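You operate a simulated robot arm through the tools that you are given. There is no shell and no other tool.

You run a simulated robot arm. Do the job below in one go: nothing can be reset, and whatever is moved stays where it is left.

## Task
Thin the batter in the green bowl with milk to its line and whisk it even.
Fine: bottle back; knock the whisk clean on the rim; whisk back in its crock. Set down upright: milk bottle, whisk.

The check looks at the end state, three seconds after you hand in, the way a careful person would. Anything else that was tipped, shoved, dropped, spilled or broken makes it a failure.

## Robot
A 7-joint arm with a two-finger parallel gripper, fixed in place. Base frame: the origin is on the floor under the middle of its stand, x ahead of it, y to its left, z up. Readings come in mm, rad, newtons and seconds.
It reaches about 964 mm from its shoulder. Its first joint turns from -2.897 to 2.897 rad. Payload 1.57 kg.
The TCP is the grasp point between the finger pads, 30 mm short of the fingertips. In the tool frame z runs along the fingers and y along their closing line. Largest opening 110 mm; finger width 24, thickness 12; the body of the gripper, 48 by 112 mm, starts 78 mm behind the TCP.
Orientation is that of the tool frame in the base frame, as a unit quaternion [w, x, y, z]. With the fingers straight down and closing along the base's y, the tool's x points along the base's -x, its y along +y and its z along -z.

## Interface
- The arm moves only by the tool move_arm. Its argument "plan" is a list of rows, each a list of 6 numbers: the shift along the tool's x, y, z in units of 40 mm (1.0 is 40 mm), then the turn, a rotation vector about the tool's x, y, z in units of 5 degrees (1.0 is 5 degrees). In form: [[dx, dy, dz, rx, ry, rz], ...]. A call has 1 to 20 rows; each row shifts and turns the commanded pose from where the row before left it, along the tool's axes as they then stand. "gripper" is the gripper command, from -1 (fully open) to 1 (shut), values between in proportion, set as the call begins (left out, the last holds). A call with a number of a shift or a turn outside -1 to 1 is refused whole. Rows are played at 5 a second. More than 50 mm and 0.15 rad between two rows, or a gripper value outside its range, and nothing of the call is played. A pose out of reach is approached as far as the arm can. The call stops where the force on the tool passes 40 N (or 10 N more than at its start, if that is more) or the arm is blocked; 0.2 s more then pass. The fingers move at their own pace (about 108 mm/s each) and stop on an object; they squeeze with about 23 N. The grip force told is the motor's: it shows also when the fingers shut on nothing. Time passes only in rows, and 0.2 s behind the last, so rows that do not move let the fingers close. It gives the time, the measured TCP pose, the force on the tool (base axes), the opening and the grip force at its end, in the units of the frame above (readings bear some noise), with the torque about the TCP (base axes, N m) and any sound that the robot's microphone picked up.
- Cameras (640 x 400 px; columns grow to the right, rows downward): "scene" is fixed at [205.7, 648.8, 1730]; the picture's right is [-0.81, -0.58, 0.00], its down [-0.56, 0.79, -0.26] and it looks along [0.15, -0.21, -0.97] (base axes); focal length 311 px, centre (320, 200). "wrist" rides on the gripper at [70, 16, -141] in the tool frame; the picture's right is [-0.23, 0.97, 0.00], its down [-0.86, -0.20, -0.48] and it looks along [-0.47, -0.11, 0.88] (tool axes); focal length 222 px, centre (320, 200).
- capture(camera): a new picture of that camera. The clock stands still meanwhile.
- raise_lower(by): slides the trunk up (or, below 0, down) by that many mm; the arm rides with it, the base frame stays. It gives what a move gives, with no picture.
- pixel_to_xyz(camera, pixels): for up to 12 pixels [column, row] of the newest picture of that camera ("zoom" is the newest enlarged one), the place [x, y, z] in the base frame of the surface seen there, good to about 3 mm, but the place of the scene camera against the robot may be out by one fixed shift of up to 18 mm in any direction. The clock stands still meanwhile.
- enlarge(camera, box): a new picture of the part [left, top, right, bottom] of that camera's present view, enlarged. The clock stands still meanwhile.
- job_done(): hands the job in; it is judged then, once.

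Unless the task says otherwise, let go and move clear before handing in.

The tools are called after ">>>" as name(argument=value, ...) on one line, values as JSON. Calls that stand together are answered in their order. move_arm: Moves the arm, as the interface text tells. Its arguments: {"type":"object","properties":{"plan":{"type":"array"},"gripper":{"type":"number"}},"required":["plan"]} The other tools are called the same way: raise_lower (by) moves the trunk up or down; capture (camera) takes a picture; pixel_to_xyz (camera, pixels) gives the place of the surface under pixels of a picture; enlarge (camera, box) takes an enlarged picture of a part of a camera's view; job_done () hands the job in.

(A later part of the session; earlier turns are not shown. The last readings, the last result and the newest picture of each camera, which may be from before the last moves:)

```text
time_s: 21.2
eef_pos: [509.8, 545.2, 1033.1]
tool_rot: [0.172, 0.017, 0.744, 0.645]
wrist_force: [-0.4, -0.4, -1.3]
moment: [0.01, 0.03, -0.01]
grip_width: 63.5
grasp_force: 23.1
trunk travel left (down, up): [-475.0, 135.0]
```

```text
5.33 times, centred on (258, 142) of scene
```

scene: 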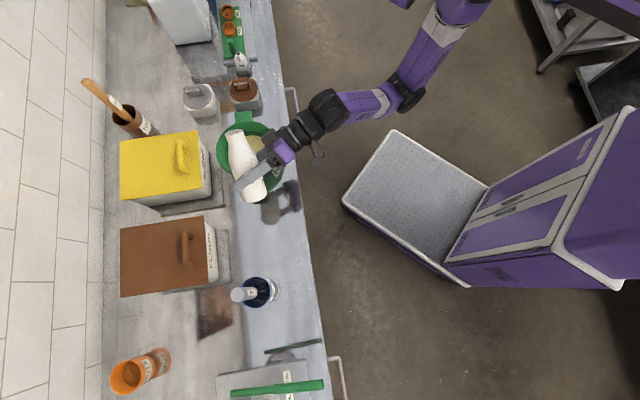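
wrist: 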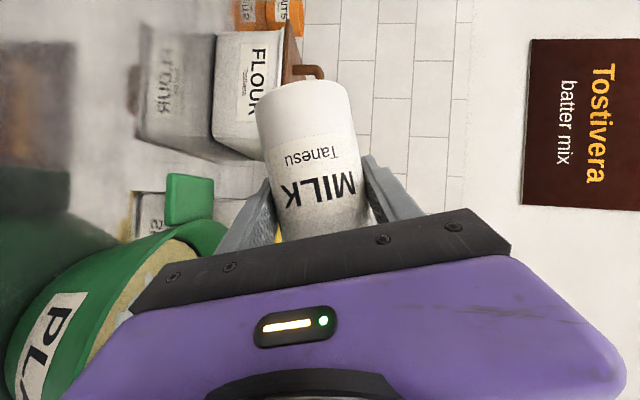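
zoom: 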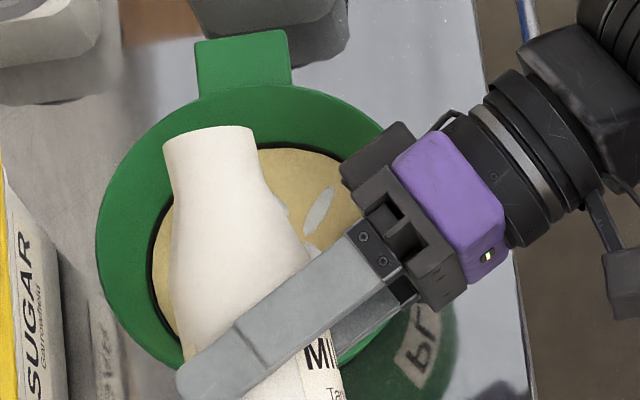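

The surface edge now nearly touches the dark ring in both views. I'll measure the level and ring from the scene zoom to judge what remains.

>>> pixel_to_xyz(camera="zoom", pixels=[[290, 175], [320, 190], [300, 200], [270, 170], [320, 165], [340, 175], [330, 240], [290, 145], [265, 148], [165, 215], [162, 290], [154, 250]])

>>> enlarge(camera="scene", box=[230, 120, 278, 150])

>>> pixel_to_xyz(camera="zoom", pixels=[[500, 200], [440, 180], [480, 250], [400, 160], [420, 130], [460, 130], [520, 170], [500, 130]])

```text
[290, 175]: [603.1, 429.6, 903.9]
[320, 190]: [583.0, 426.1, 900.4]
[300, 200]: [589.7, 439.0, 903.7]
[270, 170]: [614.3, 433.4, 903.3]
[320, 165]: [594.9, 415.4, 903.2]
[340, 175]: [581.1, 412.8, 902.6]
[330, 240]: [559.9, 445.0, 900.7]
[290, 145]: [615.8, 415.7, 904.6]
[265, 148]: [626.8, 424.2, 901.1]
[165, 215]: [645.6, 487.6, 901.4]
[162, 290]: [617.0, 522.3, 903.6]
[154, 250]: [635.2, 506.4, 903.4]
```

```text
13.33 times, centred on (254, 135) of scene
```

zoom: 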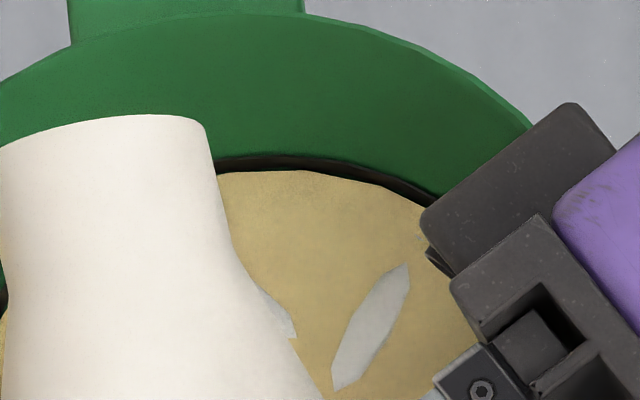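

```text
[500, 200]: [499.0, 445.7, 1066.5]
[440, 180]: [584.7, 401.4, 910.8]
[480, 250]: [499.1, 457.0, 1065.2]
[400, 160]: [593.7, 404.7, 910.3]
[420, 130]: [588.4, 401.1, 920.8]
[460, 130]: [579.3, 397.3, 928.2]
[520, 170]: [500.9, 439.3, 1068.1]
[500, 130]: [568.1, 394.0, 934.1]
```

The gap between the batter edge (row 171) and ring centre (row 160) works out to about 2.5–3 mm of level. I'll tilt another 2.5° and hold.

>>> move_arm(plan=[[0, 0, 0, -0.1057, 0, 0.2265], [0, 0, 0, -0.1057, 0, 0.2265], [0, 0, 0, 0, 0, 0], [0, 0, 0, 0, 0, 0], [0, 0, 0, 0, 0, 0], [0, 0, 0, 0, 0, 0]])

>>> capture(camera="scene")

>>> enlarge(camera="scene", box=[230, 120, 278, 150])

>>> pixel_to_xyz(camera="zoom", pixels=[[280, 200], [320, 220], [360, 200], [300, 250], [400, 230], [340, 260], [350, 190], [290, 180], [420, 350], [330, 200]])

>>> enlarge(camera="wrist", box=[90, 200, 250, 300])

```text
time_s: 22.6
eef_pos: [509.0, 546.7, 1034.3]
tool_rot: [0.161, 0.029, 0.737, 0.655]
wrist_force: [1.0, -0.9, -0.9]
moment: [0.02, 0.01, 0.01]
grip_width: 63.7
grasp_force: 22.5
trunk travel left (down, up): [-475.0, 135.0]
```

```text
taken
```

scene: 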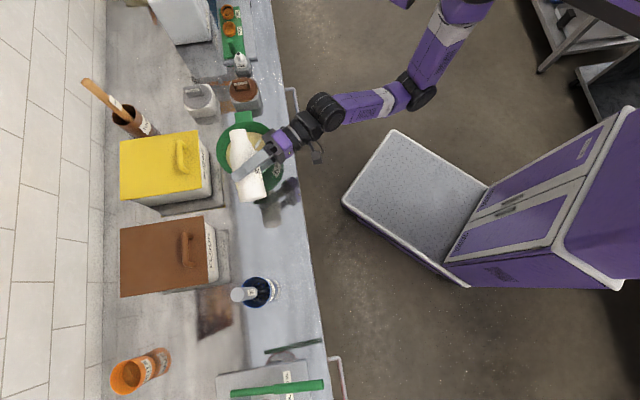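

```text
13.33 times, centred on (254, 135) of scene
```

zoom: 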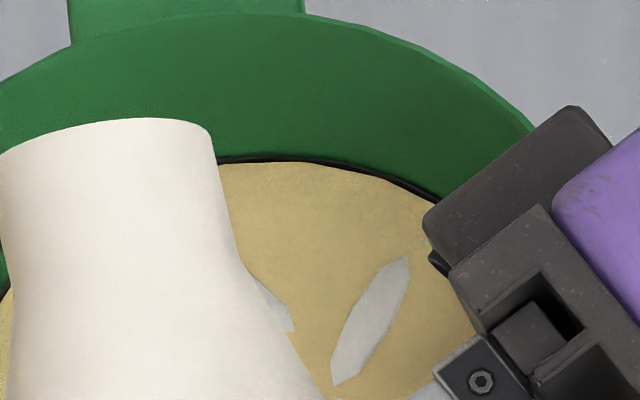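

```text
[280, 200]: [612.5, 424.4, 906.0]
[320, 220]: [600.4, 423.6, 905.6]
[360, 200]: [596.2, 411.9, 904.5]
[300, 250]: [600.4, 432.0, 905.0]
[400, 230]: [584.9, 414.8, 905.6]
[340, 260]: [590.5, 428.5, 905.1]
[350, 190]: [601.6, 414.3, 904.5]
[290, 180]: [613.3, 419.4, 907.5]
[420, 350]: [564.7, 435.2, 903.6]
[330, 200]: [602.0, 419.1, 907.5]
```

```text
4.00 times, centred on (170, 250) of wrist
```

zoom: 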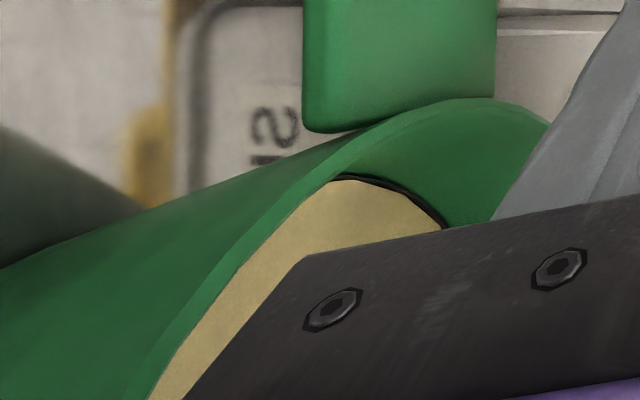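

The surface is now at about 905.5, with only a thin sliver of ring showing (rows 158–163). I'll add just over 1° more and hold.

>>> move_arm(plan=[[0, 0, 0, -0.1057, 0, 0.2265], [0, 0, 0, 0, 0, 0], [0, 0, 0, 0, 0, 0], [0, 0, 0, 0, 0, 0], [0, 0, 0, 0, 0, 0]])

>>> enlarge(camera="scene", box=[230, 120, 278, 150])

>>> pixel_to_xyz(camera="zoom", pixels=[[280, 200], [320, 220], [360, 200], [300, 250], [400, 230], [340, 260], [350, 190], [290, 180], [420, 350], [330, 200]])

>>> enlarge(camera="wrist", box=[90, 200, 250, 300])

```text
time_s: 23.8
eef_pos: [509.6, 547.3, 1033.4]
tool_rot: [0.153, 0.037, 0.734, 0.661]
wrist_force: [0.1, 0.3, -1.3]
moment: [0.05, -0.01, 0.01]
grip_width: 63.4
grasp_force: 23.0
trunk travel left (down, up): [-475.0, 135.0]
```

```text
13.33 times, centred on (254, 135) of scene
```

zoom: 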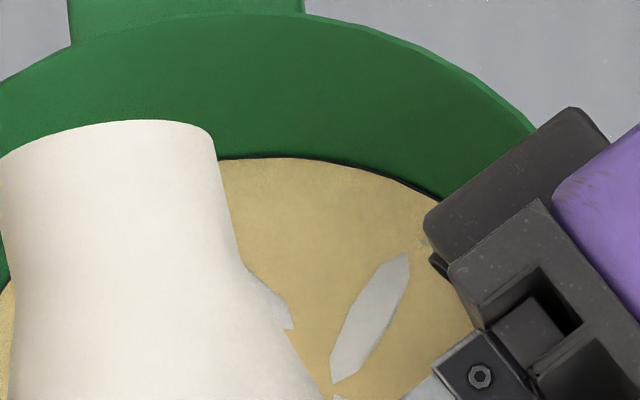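

```text
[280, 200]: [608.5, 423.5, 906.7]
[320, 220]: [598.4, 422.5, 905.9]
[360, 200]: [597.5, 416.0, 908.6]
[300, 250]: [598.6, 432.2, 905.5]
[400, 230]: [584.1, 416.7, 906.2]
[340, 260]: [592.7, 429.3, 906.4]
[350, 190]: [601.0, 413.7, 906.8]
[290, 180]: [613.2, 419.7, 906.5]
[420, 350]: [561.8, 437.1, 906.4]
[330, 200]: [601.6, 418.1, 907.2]
```

```text
4.00 times, centred on (170, 250) of wrist
```

zoom: 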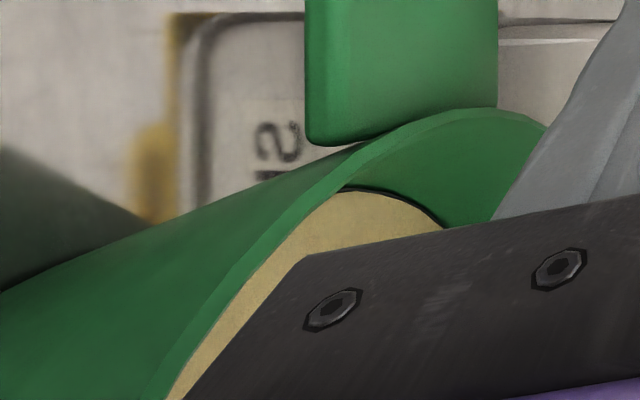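

The level reads about 906.6, right at the ring with only a hairline of dark left. I'll bring the bottle back upright in reverse.

>>> move_arm(plan=[[0, 0, 0, 0.416, 0, -0.892], [0, 0, 0, 0.416, 0, -0.892], [0, 0, 0, 0.416, 0, -0.892], [0, 0, 0, 0.416, 0, -0.892], [0, 0, 0, 0.416, 0, -0.892], [0, 0, 0, 0.416, 0, -0.892], [0, 0, 0, 0.416, 0, -0.892], [0, 0, 0, 0.416, 0, -0.892], [0, 0, 0, 0.416, 0, -0.892], [0, 0, 0, 0.416, 0, -0.892], [0, 0, 0, 0.416, 0, -0.892], [0, 0, 0, 0.416, 0, -0.892], [0, 0, 0, 0.416, 0, -0.892], [0, 0, 0, 0.416, 0, -0.892], [0, 0, 0, 0.416, 0, -0.892], [0, 0, 0, 0.416, 0, -0.892]])

>>> capture(camera="scene")

>>> enlarge(camera="scene", box=[206, 100, 302, 160])

```text
time_s: 27.2
eef_pos: [510.0, 545.4, 1033.6]
tool_rot: [0.489, -0.352, 0.766, 0.224]
wrist_force: [0.3, -0.9, -0.6]
moment: [-0.01, 0.02, 0.03]
grip_width: 63.6
grasp_force: 23.2
trunk travel left (down, up): [-475.0, 135.0]
```

```text
taken
```

scene: 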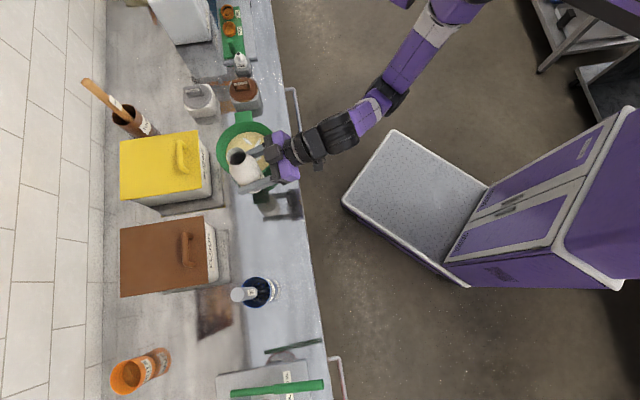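

```text
6.67 times, centred on (254, 130) of scene
```

zoom: 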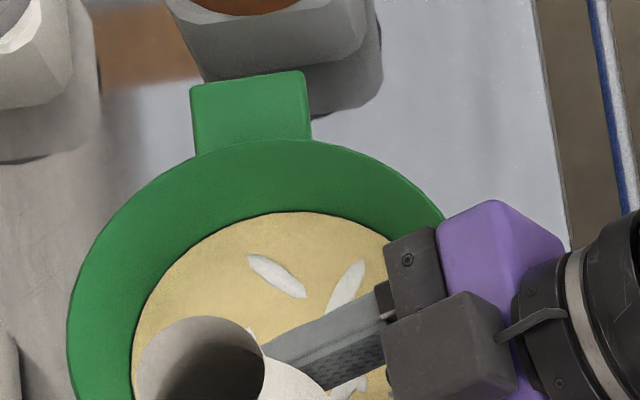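

Level is good and nothing spilled on the counter. I'll carry the bottle back over its spot and lower most of the way.

>>> move_arm(plan=[[-0.031, 0.562, 0.067, 0, 0, 0], [-0.031, 0.562, 0.067, 0, 0, 0], [-0.031, 0.562, 0.067, 0, 0, 0], [-0.031, 0.562, 0.067, 0, 0, 0], [-0.031, 0.562, 0.067, 0, 0, 0], [0, 0, 0, 0, 0, 0], [0.453, 0, 0.211, 0, 0, 0], [0.453, 0, 0.211, 0, 0, 0], [0.453, 0, 0.211, 0, 0, 0], [0.453, 0, 0.211, 0, 0, 0], [0.34, 0, 0.158, 0, 0, 0], [0, 0, 0, 0, 0, 0]])

>>> capture(camera="wrist")

>>> capture(camera="scene")

```text
time_s: 29.8
eef_pos: [432.9, 631.1, 937.9]
tool_rot: [0.489, -0.353, 0.765, 0.225]
wrist_force: [0.0, 1.3, -1.7]
moment: [-0.01, -0.01, 0.03]
grip_width: 63.4
grasp_force: 22.9
trunk travel left (down, up): [-475.0, 135.0]
```

```text
taken
```

wrist: 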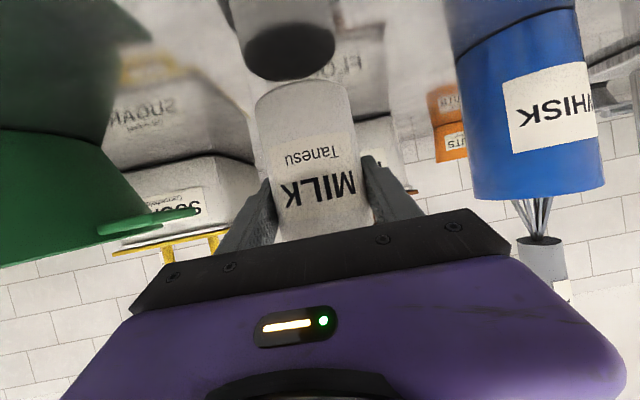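

```text
taken
```

scene: 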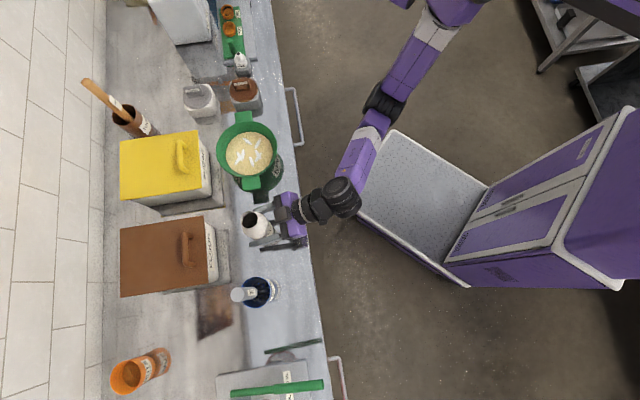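

The bottle is upright and about 13 mm above the counter. I'll lower it gently in 2 mm rows.

>>> move_arm(plan=[[0.0453, 0, 0.0211, 0, 0, 0], [0.0453, 0, 0.0211, 0, 0, 0], [0.0453, 0, 0.0211, 0, 0, 0], [0.0453, 0, 0.0211, 0, 0, 0], [0.0453, 0, 0.0211, 0, 0, 0], [0.0453, 0, 0.0211, 0, 0, 0], [0, 0, 0, 0, 0, 0]])

```text
time_s: 31.4
eef_pos: [432.9, 630.7, 928.2]
tool_rot: [0.489, -0.353, 0.765, 0.226]
wrist_force: [-0.4, 0.0, -1.6]
moment: [-0.01, -0.02, 0.0]
grip_width: 63.6
grasp_force: 22.6
trunk travel left (down, up): [-475.0, 135.0]
```

>>> move_arm(plan=[[0.0227, 0, 0.0106, 0, 0, 0], [0.0227, 0, 0.0106, 0, 0, 0], [0, 0, 0, 0, 0, 0]])

>>> enlarge(camera="wrist", box=[220, 40, 400, 150])

```text
time_s: 32.2
eef_pos: [433.6, 629.0, 924.7]
tool_rot: [0.488, -0.353, 0.766, 0.225]
wrist_force: [-0.8, 0.2, -0.7]
moment: [-0.03, 0.03, 0.01]
grip_width: 63.6
grasp_force: 23.0
trunk travel left (down, up): [-475.0, 135.0]
```

```text
3.56 times, centred on (310, 95) of wrist
```

zoom: 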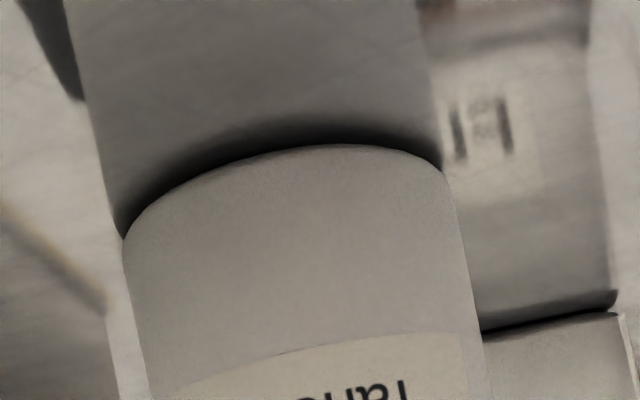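

The base nearly meets its reflection, with a force near zero. I'll ease down 1.5 mm more to be in firm contact.

>>> move_arm(plan=[[0.017, 0, 0.008, 0, 0, 0], [0.017, 0, 0.008, 0, 0, 0], [0, 0, 0, 0, 0, 0]])

>>> enlarge(camera="wrist", box=[220, 40, 400, 150])

```text
time_s: 33.0
eef_pos: [433.1, 629.1, 924.2]
tool_rot: [0.489, -0.353, 0.765, 0.226]
wrist_force: [-0.9, -1.3, 8.5]
moment: [-0.4, -0.02, 0.0]
grip_width: 63.5
grasp_force: 23.0
trunk travel left (down, up): [-475.0, 135.0]
```

```text
3.56 times, centred on (310, 95) of wrist
```

zoom: 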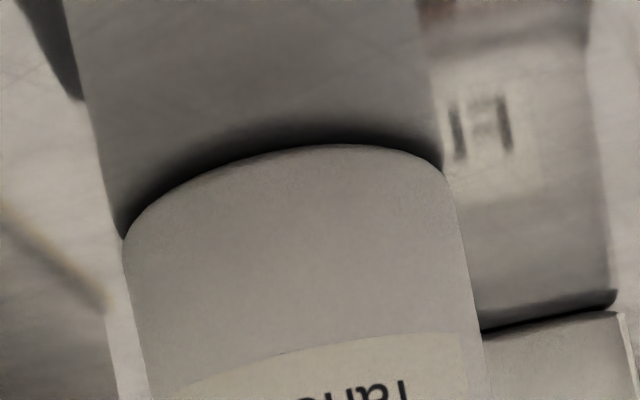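

Contact confirmed with 8.5 N of upward force. I'll relieve the press slightly, then open the gripper.

>>> move_arm(plan=[[-0.016, 0, -0.0075, 0, 0, 0], [0, 0, 0, 0, 0, 0]])

>>> move_arm(plan=[[0, 0, 0, 0, 0, 0], [0, 0, 0, 0, 0, 0], [0, 0, 0, 0, 0, 0], [0, 0, 0, 0, 0, 0]], gripper=-1)

>>> capture(camera="wrist")

```text
time_s: 33.6
eef_pos: [434.4, 630.5, 925.7]
tool_rot: [0.489, -0.353, 0.765, 0.226]
wrist_force: [1.1, 2.0, 8.7]
moment: [-0.11, -0.21, 0.08]
grip_width: 63.6
grasp_force: 22.9
trunk travel left (down, up): [-475.0, 135.0]
```

```text
time_s: 34.6
eef_pos: [432.4, 629.6, 925.7]
tool_rot: [0.488, -0.353, 0.766, 0.224]
wrist_force: [-1.3, 0.3, -0.1]
moment: [-0.03, 0.0, 0.02]
grip_width: 110.1
grasp_force: 0.1
trunk travel left (down, up): [-475.0, 135.0]
```

```text
taken
```

wrist: 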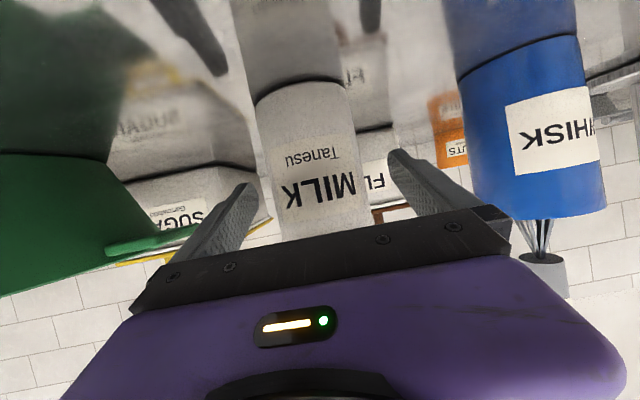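

The bottle stands on its own and the gripper is open. I'll back straight out, then rise toward a pre-grasp in front of the whisk handle.

>>> move_arm(plan=[[0, 0, -0.544, 0, 0, 0], [0, 0, -0.544, 0, 0, 0], [0, 0, -0.544, 0, 0, 0], [0, 0, -0.544, 0, 0, 0], [0, 0, -0.544, 0, 0, 0], [0, 0, -0.544, 0, 0, 0], [-0.508, 0.482, -0.101, 0, 0, 0], [-0.508, 0.482, -0.101, 0, 0, 0], [-0.508, 0.482, -0.101, 0, 0, 0], [-0.508, 0.482, -0.101, 0, 0, 0], [-0.508, 0.482, -0.101, 0, 0, 0], [-0.508, 0.482, -0.101, 0, 0, 0], [-0.508, 0.482, -0.101, 0, 0, 0], [-0.508, 0.482, -0.101, 0, 0, 0]])

>>> capture(camera="wrist")

>>> capture(camera="scene")

```text
time_s: 37.6
eef_pos: [263.8, 670.2, 1140.7]
tool_rot: [0.488, -0.353, 0.765, 0.225]
wrist_force: [0.4, 1.0, 0.8]
moment: [-0.02, 0.01, -0.01]
grip_width: 110.0
grasp_force: 0.0
trunk travel left (down, up): [-475.0, 135.0]
```

```text
taken
```

wrist: 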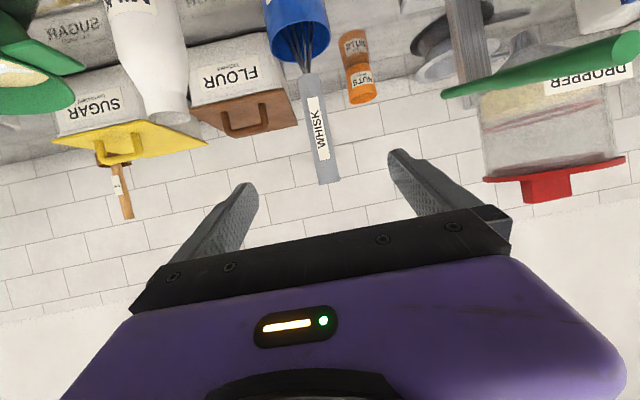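

```text
taken
```

scene: 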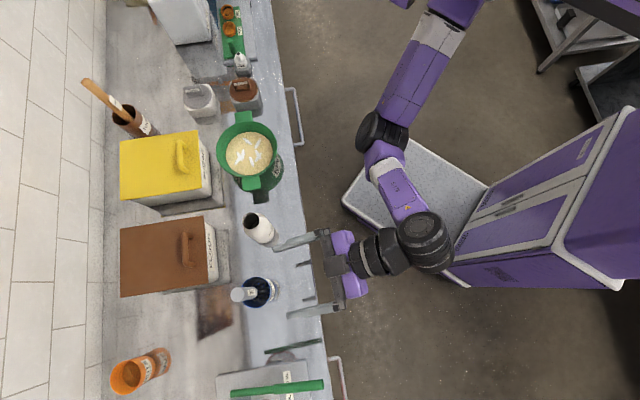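

The bottle stands upright at (260,228) in the scene, and the whisk handle spans (308,75)–(328,182) in the wrist view. I'll read the handle's position and check the counter clutter.

>>> enlarge(camera="wrist", box=[250, 0, 390, 190])

>>> pixel_to_xyz(camera="wrist", pixels=[[307, 80], [312, 100], [318, 130], [323, 155], [328, 178], [310, 90], [326, 170], [300, 55], [316, 120], [309, 120], [325, 120], [322, 183]])

>>> enlarge(camera="scene", box=[210, 260, 320, 400])

```text
2.11 times, centred on (320, 95) of wrist
```

zoom: 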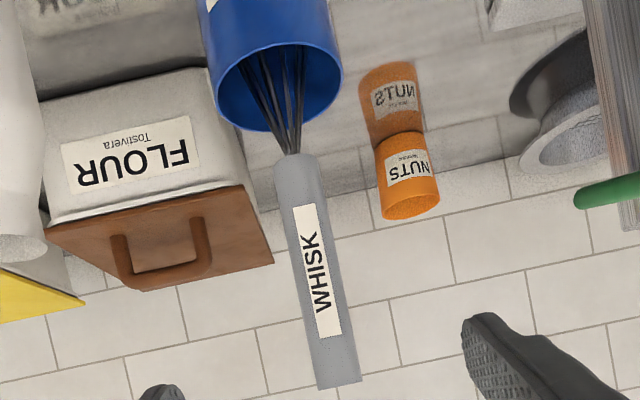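

```text
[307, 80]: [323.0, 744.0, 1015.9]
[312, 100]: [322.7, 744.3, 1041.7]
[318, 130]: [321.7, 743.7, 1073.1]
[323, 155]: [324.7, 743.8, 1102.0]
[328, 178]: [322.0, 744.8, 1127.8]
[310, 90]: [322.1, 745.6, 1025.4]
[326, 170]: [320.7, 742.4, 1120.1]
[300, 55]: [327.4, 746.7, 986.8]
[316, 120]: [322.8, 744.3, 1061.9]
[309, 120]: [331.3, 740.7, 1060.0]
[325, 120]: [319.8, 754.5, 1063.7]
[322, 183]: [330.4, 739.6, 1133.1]
```

```text
2.86 times, centred on (265, 330) of scene
```

zoom: 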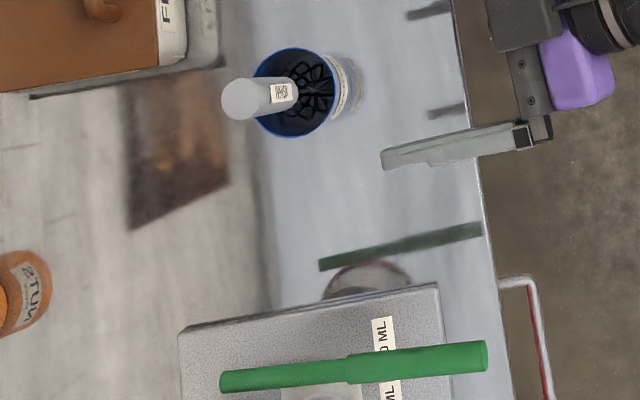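

The handle axis is at about (331,753), vertical, from z≈1012 to 1133. I'll check the dropper rig to the left for clearance from the left finger.

>>> pixel_to_xyz(camera="scene", pixels=[[280, 388], [315, 383], [240, 393], [293, 347], [282, 357], [225, 390], [250, 375], [360, 388], [155, 360]])

>>> pixel_to_xyz(camera="wrist", pixels=[[455, 92], [550, 65], [470, 60], [500, 170], [550, 185], [600, 165], [620, 70], [480, 130]])

```text
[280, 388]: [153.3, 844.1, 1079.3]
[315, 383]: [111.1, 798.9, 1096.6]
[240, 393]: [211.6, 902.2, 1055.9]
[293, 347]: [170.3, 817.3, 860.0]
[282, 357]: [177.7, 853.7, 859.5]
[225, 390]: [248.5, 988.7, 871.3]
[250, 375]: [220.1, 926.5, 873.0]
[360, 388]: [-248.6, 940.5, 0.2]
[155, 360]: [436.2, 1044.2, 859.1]
```

```text
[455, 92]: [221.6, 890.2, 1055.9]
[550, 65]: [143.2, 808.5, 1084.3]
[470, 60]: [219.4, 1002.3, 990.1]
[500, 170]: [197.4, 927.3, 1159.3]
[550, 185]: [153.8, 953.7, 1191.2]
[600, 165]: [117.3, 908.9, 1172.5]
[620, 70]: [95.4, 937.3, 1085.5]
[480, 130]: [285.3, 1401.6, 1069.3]
```

The lever is over 110 mm from the left finger's path, so the approach is clear. I'll advance around the handle.

>>> move_arm(plan=[[-0.004, 0.0104, 0.488, 0, 0, 0], [-0.004, 0.0104, 0.488, 0, 0, 0], [-0.004, 0.0104, 0.488, 0, 0, 0], [-0.004, 0.0104, 0.488, 0, 0, 0], [-0.004, 0.0104, 0.488, 0, 0, 0], [-0.004, 0.0104, 0.488, 0, 0, 0], [0, 0, 0, 0, 0, 0]])

>>> capture(camera="wrist")

>>> enlarge(camera="scene", box=[200, 240, 328, 340])

```text
time_s: 39.2
eef_pos: [331.6, 752.0, 1093.0]
tool_rot: [0.488, -0.353, 0.766, 0.225]
wrist_force: [0.4, 0.4, -0.1]
moment: [0.02, 0.02, 0.0]
grip_width: 110.3
grasp_force: 0.0
trunk travel left (down, up): [-475.0, 135.0]
```

```text
taken
```

wrist: 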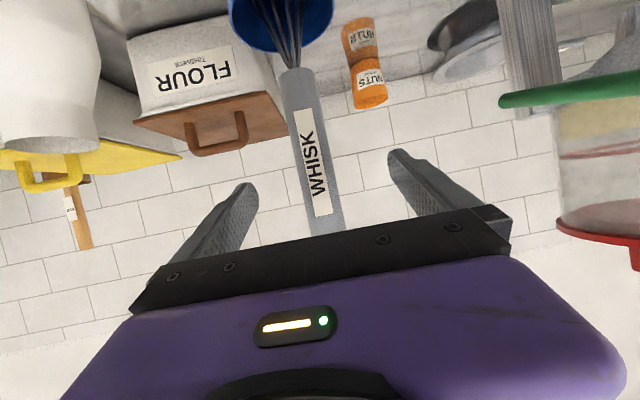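

```text
4.00 times, centred on (264, 290) of scene
```

zoom: 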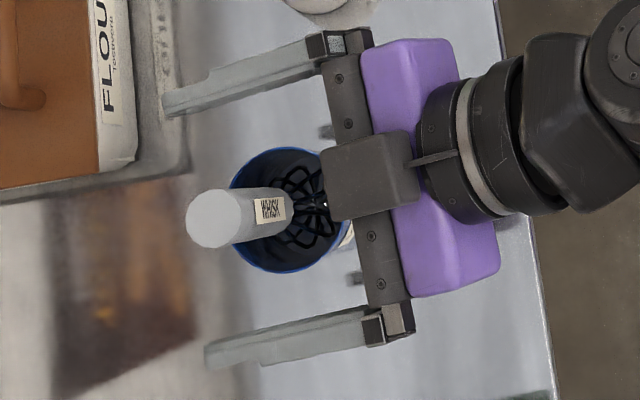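

The handle is centred between the fingers in both views. I'll close the gripper on it.

>>> move_arm(plan=[[0, 0, 0, 0, 0, 0], [0, 0, 0, 0, 0, 0], [0, 0, 0, 0, 0, 0], [0, 0, 0, 0, 0, 0], [0, 0, 0, 0, 0, 0], [0, 0, 0, 0, 0, 0]], gripper=1)

>>> enlarge(camera="scene", box=[200, 240, 328, 340])

>>> capture(camera="wrist")

```text
time_s: 40.6
eef_pos: [331.1, 752.0, 1092.6]
tool_rot: [0.489, -0.353, 0.765, 0.226]
wrist_force: [1.0, -0.6, 0.0]
moment: [0.01, 0.02, -0.01]
grip_width: 23.8
grasp_force: 22.9
trunk travel left (down, up): [-475.0, 135.0]
```

```text
4.00 times, centred on (264, 290) of scene
```

zoom: 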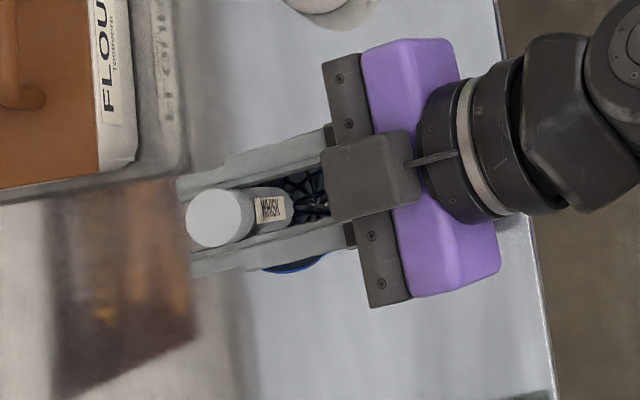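

```text
taken
```

wrist: 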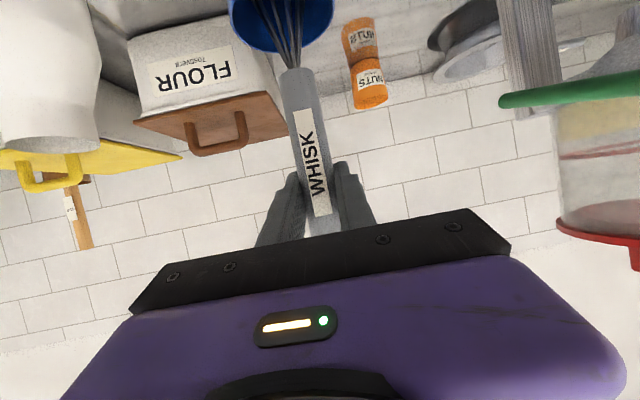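

Gripped the handle at 23.8 mm. I'll lift the whisk straight up out of the crock, high enough to pass above the bottle.

>>> move_arm(plan=[[-0.283, 0, -0.132, 0, 0, 0], [-0.566, 0, -0.264, 0, 0, 0], [-0.566, 0, -0.264, 0, 0, 0], [-0.566, 0, -0.264, 0, 0, 0], [-0.566, 0, -0.264, 0, 0, 0], [-0.566, 0, -0.264, 0, 0, 0], [-0.566, 0, -0.264, 0, 0, 0], [-0.566, 0, -0.264, 0, 0, 0], [-0.566, 0, -0.264, 0, 0, 0], [0, 0, 0, 0, 0, 0]])

>>> capture(camera="wrist")

>>> capture(camera="scene")

```text
time_s: 42.8
eef_pos: [331.4, 751.8, 1303.6]
tool_rot: [0.488, -0.353, 0.766, 0.224]
wrist_force: [-0.7, 0.3, -1.0]
moment: [0.04, -0.03, 0.0]
grip_width: 23.7
grasp_force: 22.9
trunk travel left (down, up): [-475.0, 135.0]
```

```text
taken
```

wrist: 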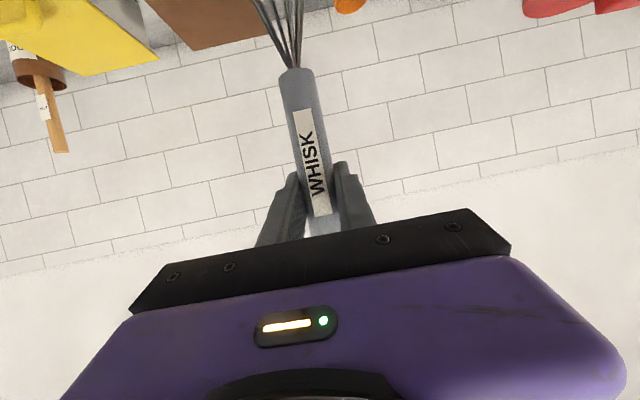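

```text
taken
```

scene: 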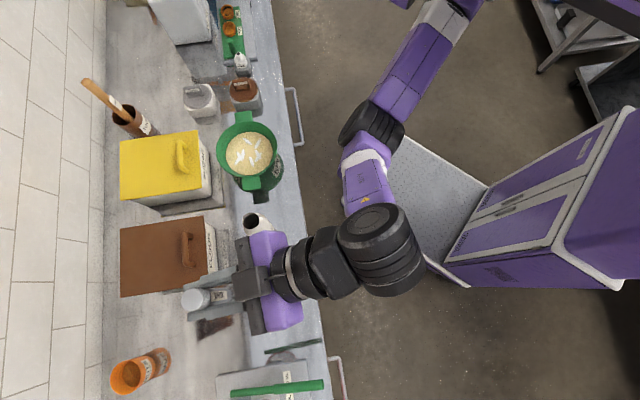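

The whisk is out and hangs straight, with its head above the bottle's height. I'll carry it over to above the bowl centre.

>>> move_arm(plan=[[0.037, -0.787, -0.08, 0, 0, 0], [0.037, -0.787, -0.08, 0, 0, 0], [0.037, -0.787, -0.08, 0, 0, 0], [0.037, -0.787, -0.08, 0, 0, 0], [0.037, -0.787, -0.08, 0, 0, 0], [0.037, -0.787, -0.08, 0, 0, 0], [0.037, -0.787, -0.08, 0, 0, 0], [0.037, -0.787, -0.08, 0, 0, 0], [0.037, -0.787, -0.08, 0, 0, 0], [0.037, -0.787, -0.08, 0, 0, 0], [0.037, -0.787, -0.08, 0, 0, 0], [0.037, -0.787, -0.08, 0, 0, 0], [0, 0, 0, 0, 0, 0]])

>>> capture(camera="wrist")

>>> capture(camera="scene")

```text
time_s: 45.6
eef_pos: [582.7, 489.5, 1291.1]
tool_rot: [0.476, -0.373, 0.767, 0.214]
wrist_force: [0.2, 0.0, -0.4]
moment: [0.03, 0.03, 0.0]
grip_width: 23.6
grasp_force: 23.0
trunk travel left (down, up): [-475.0, 135.0]
```

```text
taken
```

wrist: 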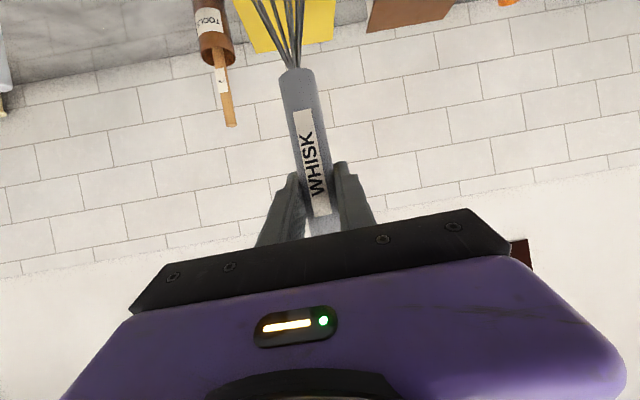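

```text
taken
```

scene: 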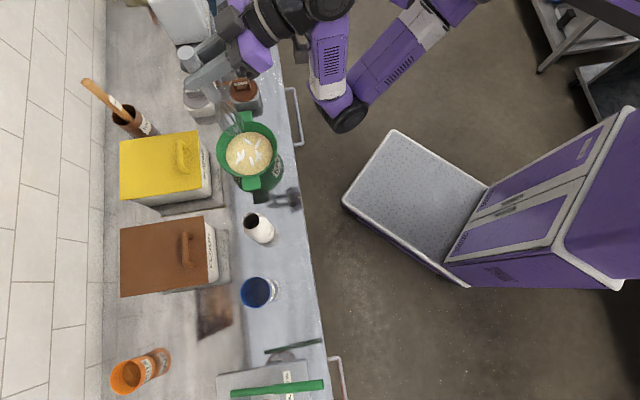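

The arm stopped slightly short of the commanded spot (582.7,489.5,1291), likely a joint limit up high. I'll lower 100 mm, still above the rim, and see whether the pose recovers.

>>> move_arm(plan=[[0.566, 0, 0.264, 0, 0, 0], [0.566, 0, 0.264, 0, 0, 0], [0.566, 0, 0.264, 0, 0, 0], [0.566, 0, 0.264, 0, 0, 0], [0, 0, 0, 0, 0, 0], [0, 0, 0, 0, 0, 0]])

>>> capture(camera="scene")

>>> capture(camera="wrist")

```text
time_s: 47.0
eef_pos: [589.8, 474.9, 1203.7]
tool_rot: [0.488, -0.354, 0.765, 0.226]
wrist_force: [0.0, 0.2, -0.2]
moment: [-0.02, -0.02, 0.01]
grip_width: 23.6
grasp_force: 23.4
trunk travel left (down, up): [-475.0, 135.0]
```

```text
taken
```

scene: 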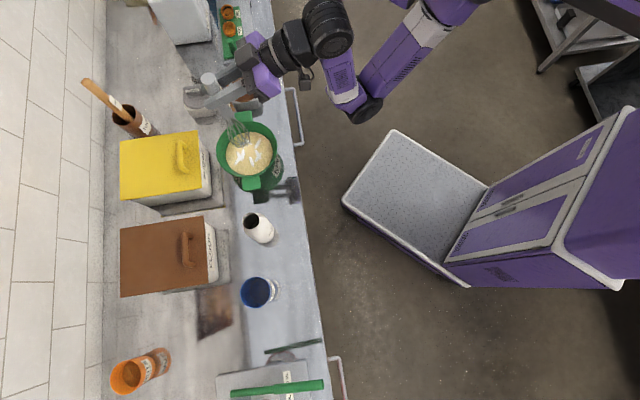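

```text
taken
```

wrist: 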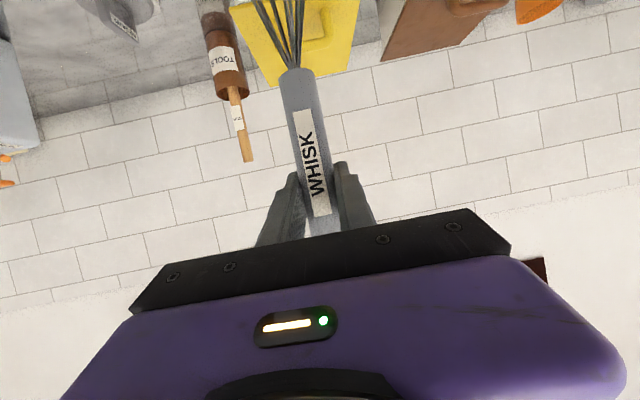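

The pose recovered to (590,475,1204) directly above the bowl. I'll zoom on the whisk head to measure its size and tip height.

>>> enlarge(camera="scene", box=[180, 60, 308, 180])

>>> enlarge(camera="scene", box=[216, 95, 280, 155])

```text
3.33 times, centred on (244, 120) of scene
```

zoom: 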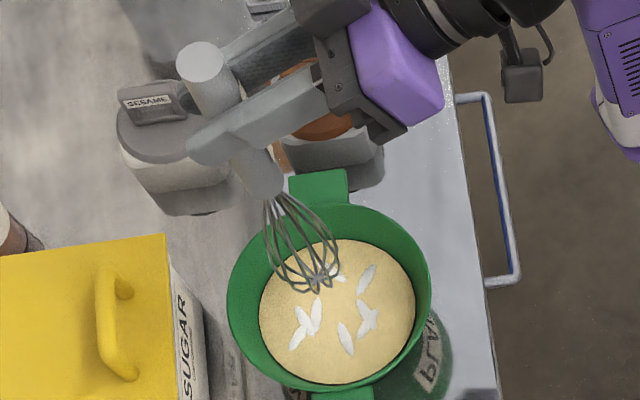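

```text
6.67 times, centred on (248, 125) of scene
```

zoom: 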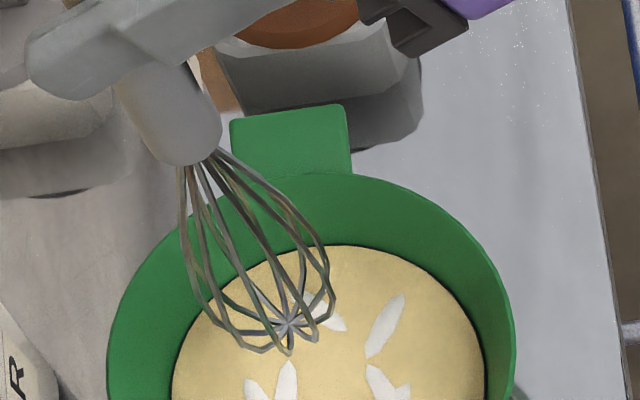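

>>> pixel_to_xyz(camera="zoom", pixels=[[288, 325], [285, 330], [328, 285], [205, 300], [270, 348], [300, 240], [190, 150], [195, 180], [330, 270], [215, 318], [250, 310], [310, 340]])

```text
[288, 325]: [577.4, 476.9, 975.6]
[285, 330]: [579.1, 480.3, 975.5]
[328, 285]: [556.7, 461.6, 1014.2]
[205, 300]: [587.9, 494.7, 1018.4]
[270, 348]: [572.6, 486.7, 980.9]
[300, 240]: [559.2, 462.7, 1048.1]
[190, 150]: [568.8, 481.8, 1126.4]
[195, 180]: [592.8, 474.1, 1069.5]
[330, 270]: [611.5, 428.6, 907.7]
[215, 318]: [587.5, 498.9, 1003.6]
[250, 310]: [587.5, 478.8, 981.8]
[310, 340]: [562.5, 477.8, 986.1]
```

The whisk tip is about 228 mm below the TCP and the head about 48 mm wide, centred over the bowl. I'll lower it into the batter to a tip height of about 876.

>>> move_arm(plan=[[0.453, 0, 0.211, 0, 0, 0], [0.453, 0, 0.211, 0, 0, 0], [0.453, 0, 0.211, 0, 0, 0], [0.34, 0, 0.158, 0, 0, 0], [0.227, 0, 0.106, 0, 0, 0], [0.227, 0, 0.106, 0, 0, 0], [0, 0, 0, 0, 0, 0]])

>>> enlarge(camera="scene", box=[196, 80, 300, 180])

>>> capture(camera="wrist")

```text
time_s: 48.6
eef_pos: [591.5, 474.8, 1109.2]
tool_rot: [0.489, -0.353, 0.765, 0.225]
wrist_force: [0.0, 0.0, -0.4]
moment: [0.01, 0.01, 0.01]
grip_width: 23.8
grasp_force: 23.9
trunk travel left (down, up): [-475.0, 135.0]
```

```text
4.00 times, centred on (248, 130) of scene
```

zoom: 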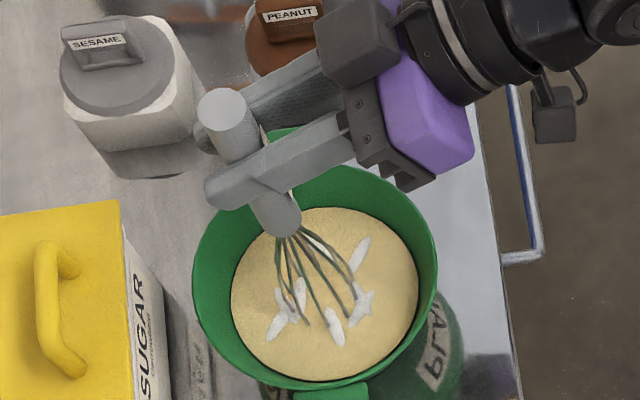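

```text
taken
```

wrist: 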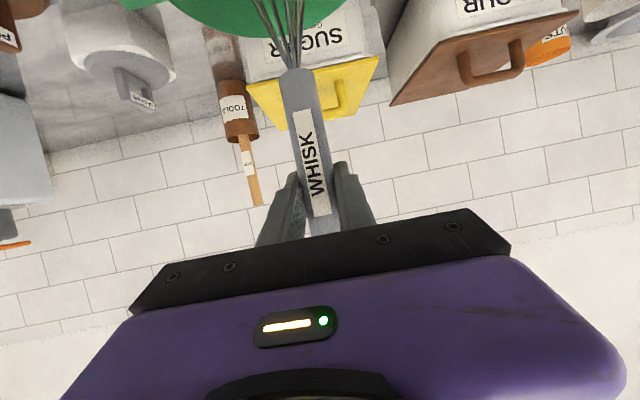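

The whisk head is in the batter with no contact force. I'll lower 5 mm more, move out 28 mm and whisk two circles at about 115 mm/s.

>>> move_arm(plan=[[0.113, 0, 0.053, 0, 0, 0], [0, -0.35, 0, 0, 0, 0], [0, -0.35, 0, 0, 0, 0], [-0.209, 0.205, 0.448, 0, 0, 0], [-0.0866, 0.495, 0.186, 0, 0, 0], [0.0866, 0.495, -0.186, 0, 0, 0], [0.209, 0.205, -0.448, 0, 0, 0], [0.209, -0.205, -0.448, 0, 0, 0], [0.0866, -0.495, -0.186, 0, 0, 0], [-0.0866, -0.495, 0.186, 0, 0, 0], [-0.209, -0.205, 0.448, 0, 0, 0], [-0.209, 0.205, 0.448, 0, 0, 0], [-0.0866, 0.495, 0.186, 0, 0, 0], [0.0866, 0.495, -0.186, 0, 0, 0], [0.209, 0.205, -0.448, 0, 0, 0], [0.209, -0.205, -0.448, 0, 0, 0], [0.0866, -0.495, -0.186, 0, 0, 0], [-0.0866, -0.495, 0.186, 0, 0, 0], [-0.209, -0.205, 0.448, 0, 0, 0]])

>>> enlarge(camera="scene", box=[196, 80, 300, 180])

```text
time_s: 52.6
eef_pos: [610.9, 456.8, 1104.1]
tool_rot: [0.489, -0.353, 0.765, 0.225]
wrist_force: [0.4, 0.0, -1.0]
moment: [-0.02, -0.01, -0.02]
grip_width: 23.4
grasp_force: 22.8
trunk travel left (down, up): [-475.0, 135.0]
```

```text
4.00 times, centred on (248, 130) of scene
```

zoom: 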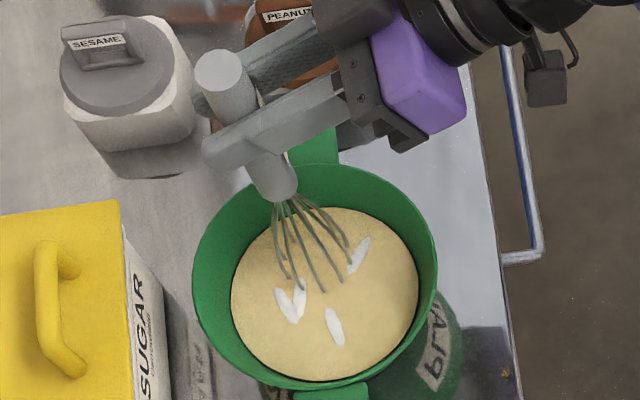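

The pale streaks have reduced to about four, with no spill. I'll continue with more circles.

>>> move_arm(plan=[[-0.209, 0.205, 0.448, 0, 0, 0], [-0.0866, 0.495, 0.186, 0, 0, 0], [0.0866, 0.495, -0.186, 0, 0, 0], [0.209, 0.205, -0.448, 0, 0, 0], [0.209, -0.205, -0.448, 0, 0, 0], [0.0866, -0.495, -0.186, 0, 0, 0], [-0.0866, -0.495, 0.186, 0, 0, 0], [-0.209, -0.205, 0.448, 0, 0, 0], [-0.209, 0.205, 0.448, 0, 0, 0], [-0.0866, 0.495, 0.186, 0, 0, 0], [0.0866, 0.495, -0.186, 0, 0, 0], [0.209, 0.205, -0.448, 0, 0, 0], [0.209, -0.205, -0.448, 0, 0, 0], [0.0866, -0.495, -0.186, 0, 0, 0], [-0.0866, -0.495, 0.186, 0, 0, 0], [-0.209, -0.205, 0.448, 0, 0, 0]])

>>> move_arm(plan=[[-0.209, 0.205, 0.448, 0, 0, 0], [-0.0866, 0.495, 0.186, 0, 0, 0], [0.0866, 0.495, -0.186, 0, 0, 0], [0.209, 0.205, -0.448, 0, 0, 0], [0.209, -0.205, -0.448, 0, 0, 0], [0.0866, -0.495, -0.186, 0, 0, 0], [-0.0866, -0.495, 0.186, 0, 0, 0], [-0.209, -0.205, 0.448, 0, 0, 0], [-0.209, 0.205, 0.448, 0, 0, 0], [-0.0866, 0.495, 0.186, 0, 0, 0], [0.0866, 0.495, -0.186, 0, 0, 0], [0.209, 0.205, -0.448, 0, 0, 0], [0.209, -0.205, -0.448, 0, 0, 0], [0.0866, -0.495, -0.186, 0, 0, 0], [-0.0866, -0.495, 0.186, 0, 0, 0], [-0.209, -0.205, 0.448, 0, 0, 0]])

>>> enlarge(camera="scene", box=[196, 80, 300, 180])

```text
time_s: 56.0
eef_pos: [613.5, 456.1, 1104.9]
tool_rot: [0.488, -0.353, 0.766, 0.225]
wrist_force: [-0.4, 0.2, -0.7]
moment: [-0.01, -0.02, 0.01]
grip_width: 23.3
grasp_force: 22.8
trunk travel left (down, up): [-475.0, 135.0]
```

```text
time_s: 59.4
eef_pos: [613.2, 457.3, 1104.5]
tool_rot: [0.488, -0.353, 0.766, 0.225]
wrist_force: [-1.0, 0.9, 0.3]
moment: [0.02, 0.01, -0.01]
grip_width: 23.6
grasp_force: 22.7
trunk travel left (down, up): [-475.0, 135.0]
```

```text
4.00 times, centred on (248, 130) of scene
```

zoom: 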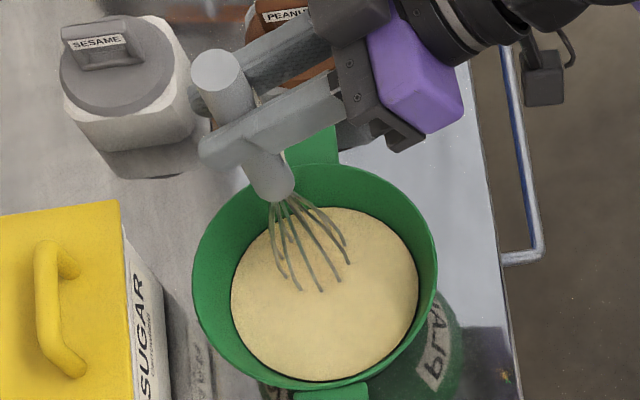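

The streaks are gone and the surface looks uniform. I'll do two more circles for good measure, ending at the bowl's centre.

>>> move_arm(plan=[[-0.209, 0.205, 0.448, 0, 0, 0], [-0.0866, 0.495, 0.186, 0, 0, 0], [0.0866, 0.495, -0.186, 0, 0, 0], [0.209, 0.205, -0.448, 0, 0, 0], [0.209, -0.205, -0.448, 0, 0, 0], [0.0866, -0.495, -0.186, 0, 0, 0], [-0.0866, -0.495, 0.186, 0, 0, 0], [-0.209, -0.205, 0.448, 0, 0, 0], [-0.209, 0.205, 0.448, 0, 0, 0], [-0.0866, 0.495, 0.186, 0, 0, 0], [0.0866, 0.495, -0.186, 0, 0, 0], [0.209, 0.205, -0.448, 0, 0, 0], [0.209, -0.205, -0.448, 0, 0, 0], [0.0866, -0.495, -0.186, 0, 0, 0], [-0.0866, -0.495, 0.186, 0, 0, 0], [-0.209, -0.205, 0.448, 0, 0, 0], [0, 0.35, 0, 0, 0, 0], [0, 0.35, 0, 0, 0, 0]])

>>> enlarge(camera="scene", box=[196, 80, 300, 180])

```text
time_s: 63.2
eef_pos: [590.9, 474.4, 1105.3]
tool_rot: [0.489, -0.353, 0.765, 0.226]
wrist_force: [-1.0, -0.2, -0.8]
moment: [0.0, 0.01, 0.0]
grip_width: 23.3
grasp_force: 23.4
trunk travel left (down, up): [-475.0, 135.0]
```

```text
4.00 times, centred on (248, 130) of scene
```

zoom: 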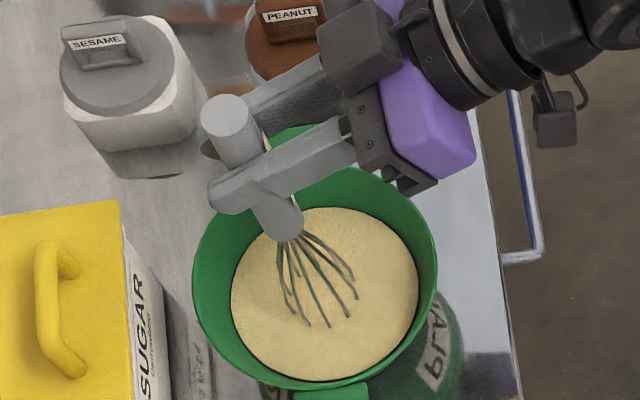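

The batter is even. I'll lift the whisk slowly until its tip clears the batter but stays below the rim, then look at what clings to it.

>>> move_arm(plan=[[-0.227, 0, -0.106, 0, 0, 0], [-0.227, 0, -0.106, 0, 0, 0], [-0.227, 0, -0.106, 0, 0, 0], [-0.227, 0, -0.106, 0, 0, 0], [0, 0, 0, 0, 0, 0], [0, 0, 0, 0, 0, 0]])

>>> enlarge(camera="scene", box=[216, 105, 280, 165])

>>> capture(camera="wrist")

```text
time_s: 64.6
eef_pos: [591.7, 476.0, 1144.8]
tool_rot: [0.489, -0.353, 0.766, 0.225]
wrist_force: [-1.1, 0.6, -0.6]
moment: [-0.02, -0.01, 0.0]
grip_width: 23.7
grasp_force: 22.8
trunk travel left (down, up): [-475.0, 135.0]
```

```text
6.67 times, centred on (248, 135) of scene
```

zoom: 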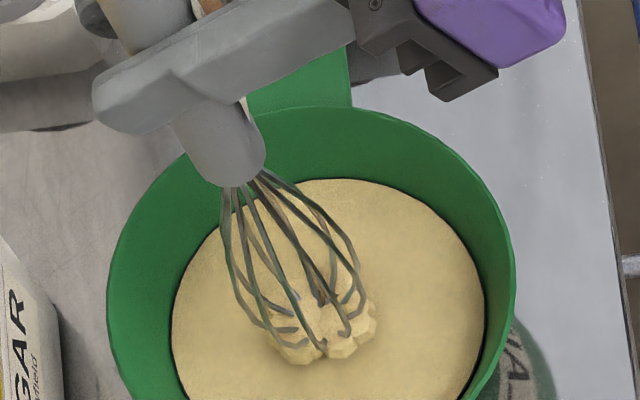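

```text
taken
```

wrist: 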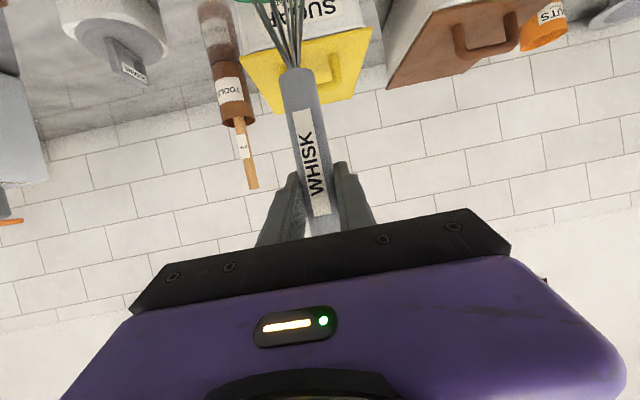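

A clump of batter hangs at the whisk tip (zoom (330,335)), so it needs knocking off inside the bowl. I'll move toward the left rim (+tool y), stopping short of contact.

>>> move_arm(plan=[[0, 0.3, 0, 0, 0, 0], [0, 0.3, 0, 0, 0, 0], [0, 0.3, 0, 0, 0, 0], [0, 0.3, 0, 0, 0, 0], [0, 0, 0, 0, 0, 0]])

>>> enlarge(camera="scene", box=[206, 110, 286, 185])

```text
time_s: 65.8
eef_pos: [554.0, 506.8, 1145.3]
tool_rot: [0.488, -0.353, 0.766, 0.225]
wrist_force: [-0.7, -0.2, -0.8]
moment: [0.02, 0.01, -0.05]
grip_width: 23.4
grasp_force: 23.7
trunk travel left (down, up): [-475.0, 135.0]
```

```text
5.33 times, centred on (246, 148) of scene
```

zoom: 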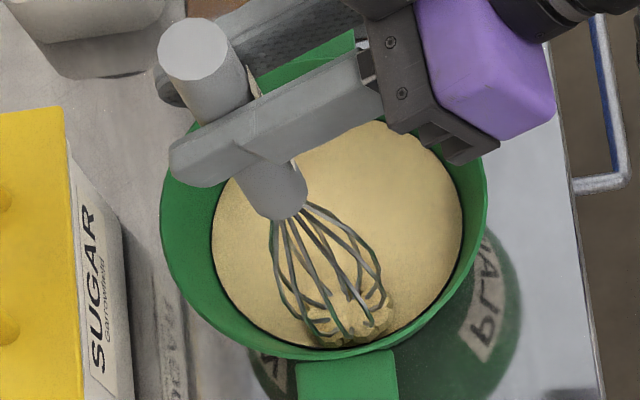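

The head is close to the left rim (clump edge (345,345) vs rim (345,352)). I'll inch on in 2 mm rows to find contact.

>>> move_arm(plan=[[0, 0.05, 0, 0, 0, 0], [0, 0.05, 0, 0, 0, 0], [0, 0.05, 0, 0, 0, 0], [0, 0, 0, 0, 0, 0]])

>>> enlarge(camera="scene", box=[230, 140, 270, 180])

```text
time_s: 66.8
eef_pos: [549.8, 509.0, 1144.3]
tool_rot: [0.488, -0.353, 0.765, 0.225]
wrist_force: [0.1, -1.3, -0.5]
moment: [-0.22, -0.28, 0.0]
grip_width: 23.5
grasp_force: 23.1
trunk travel left (down, up): [-475.0, 135.0]
```

```text
10.00 times, centred on (250, 160) of scene
```

zoom: 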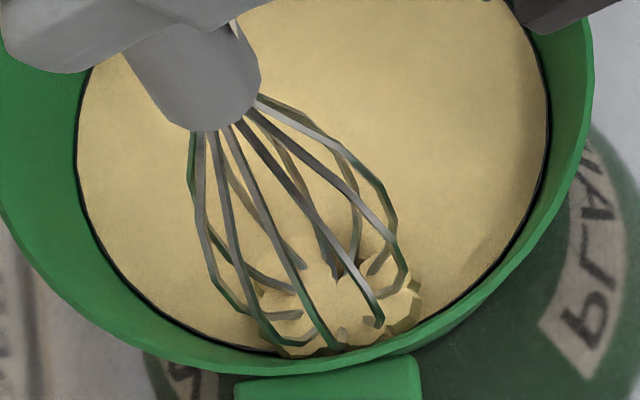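

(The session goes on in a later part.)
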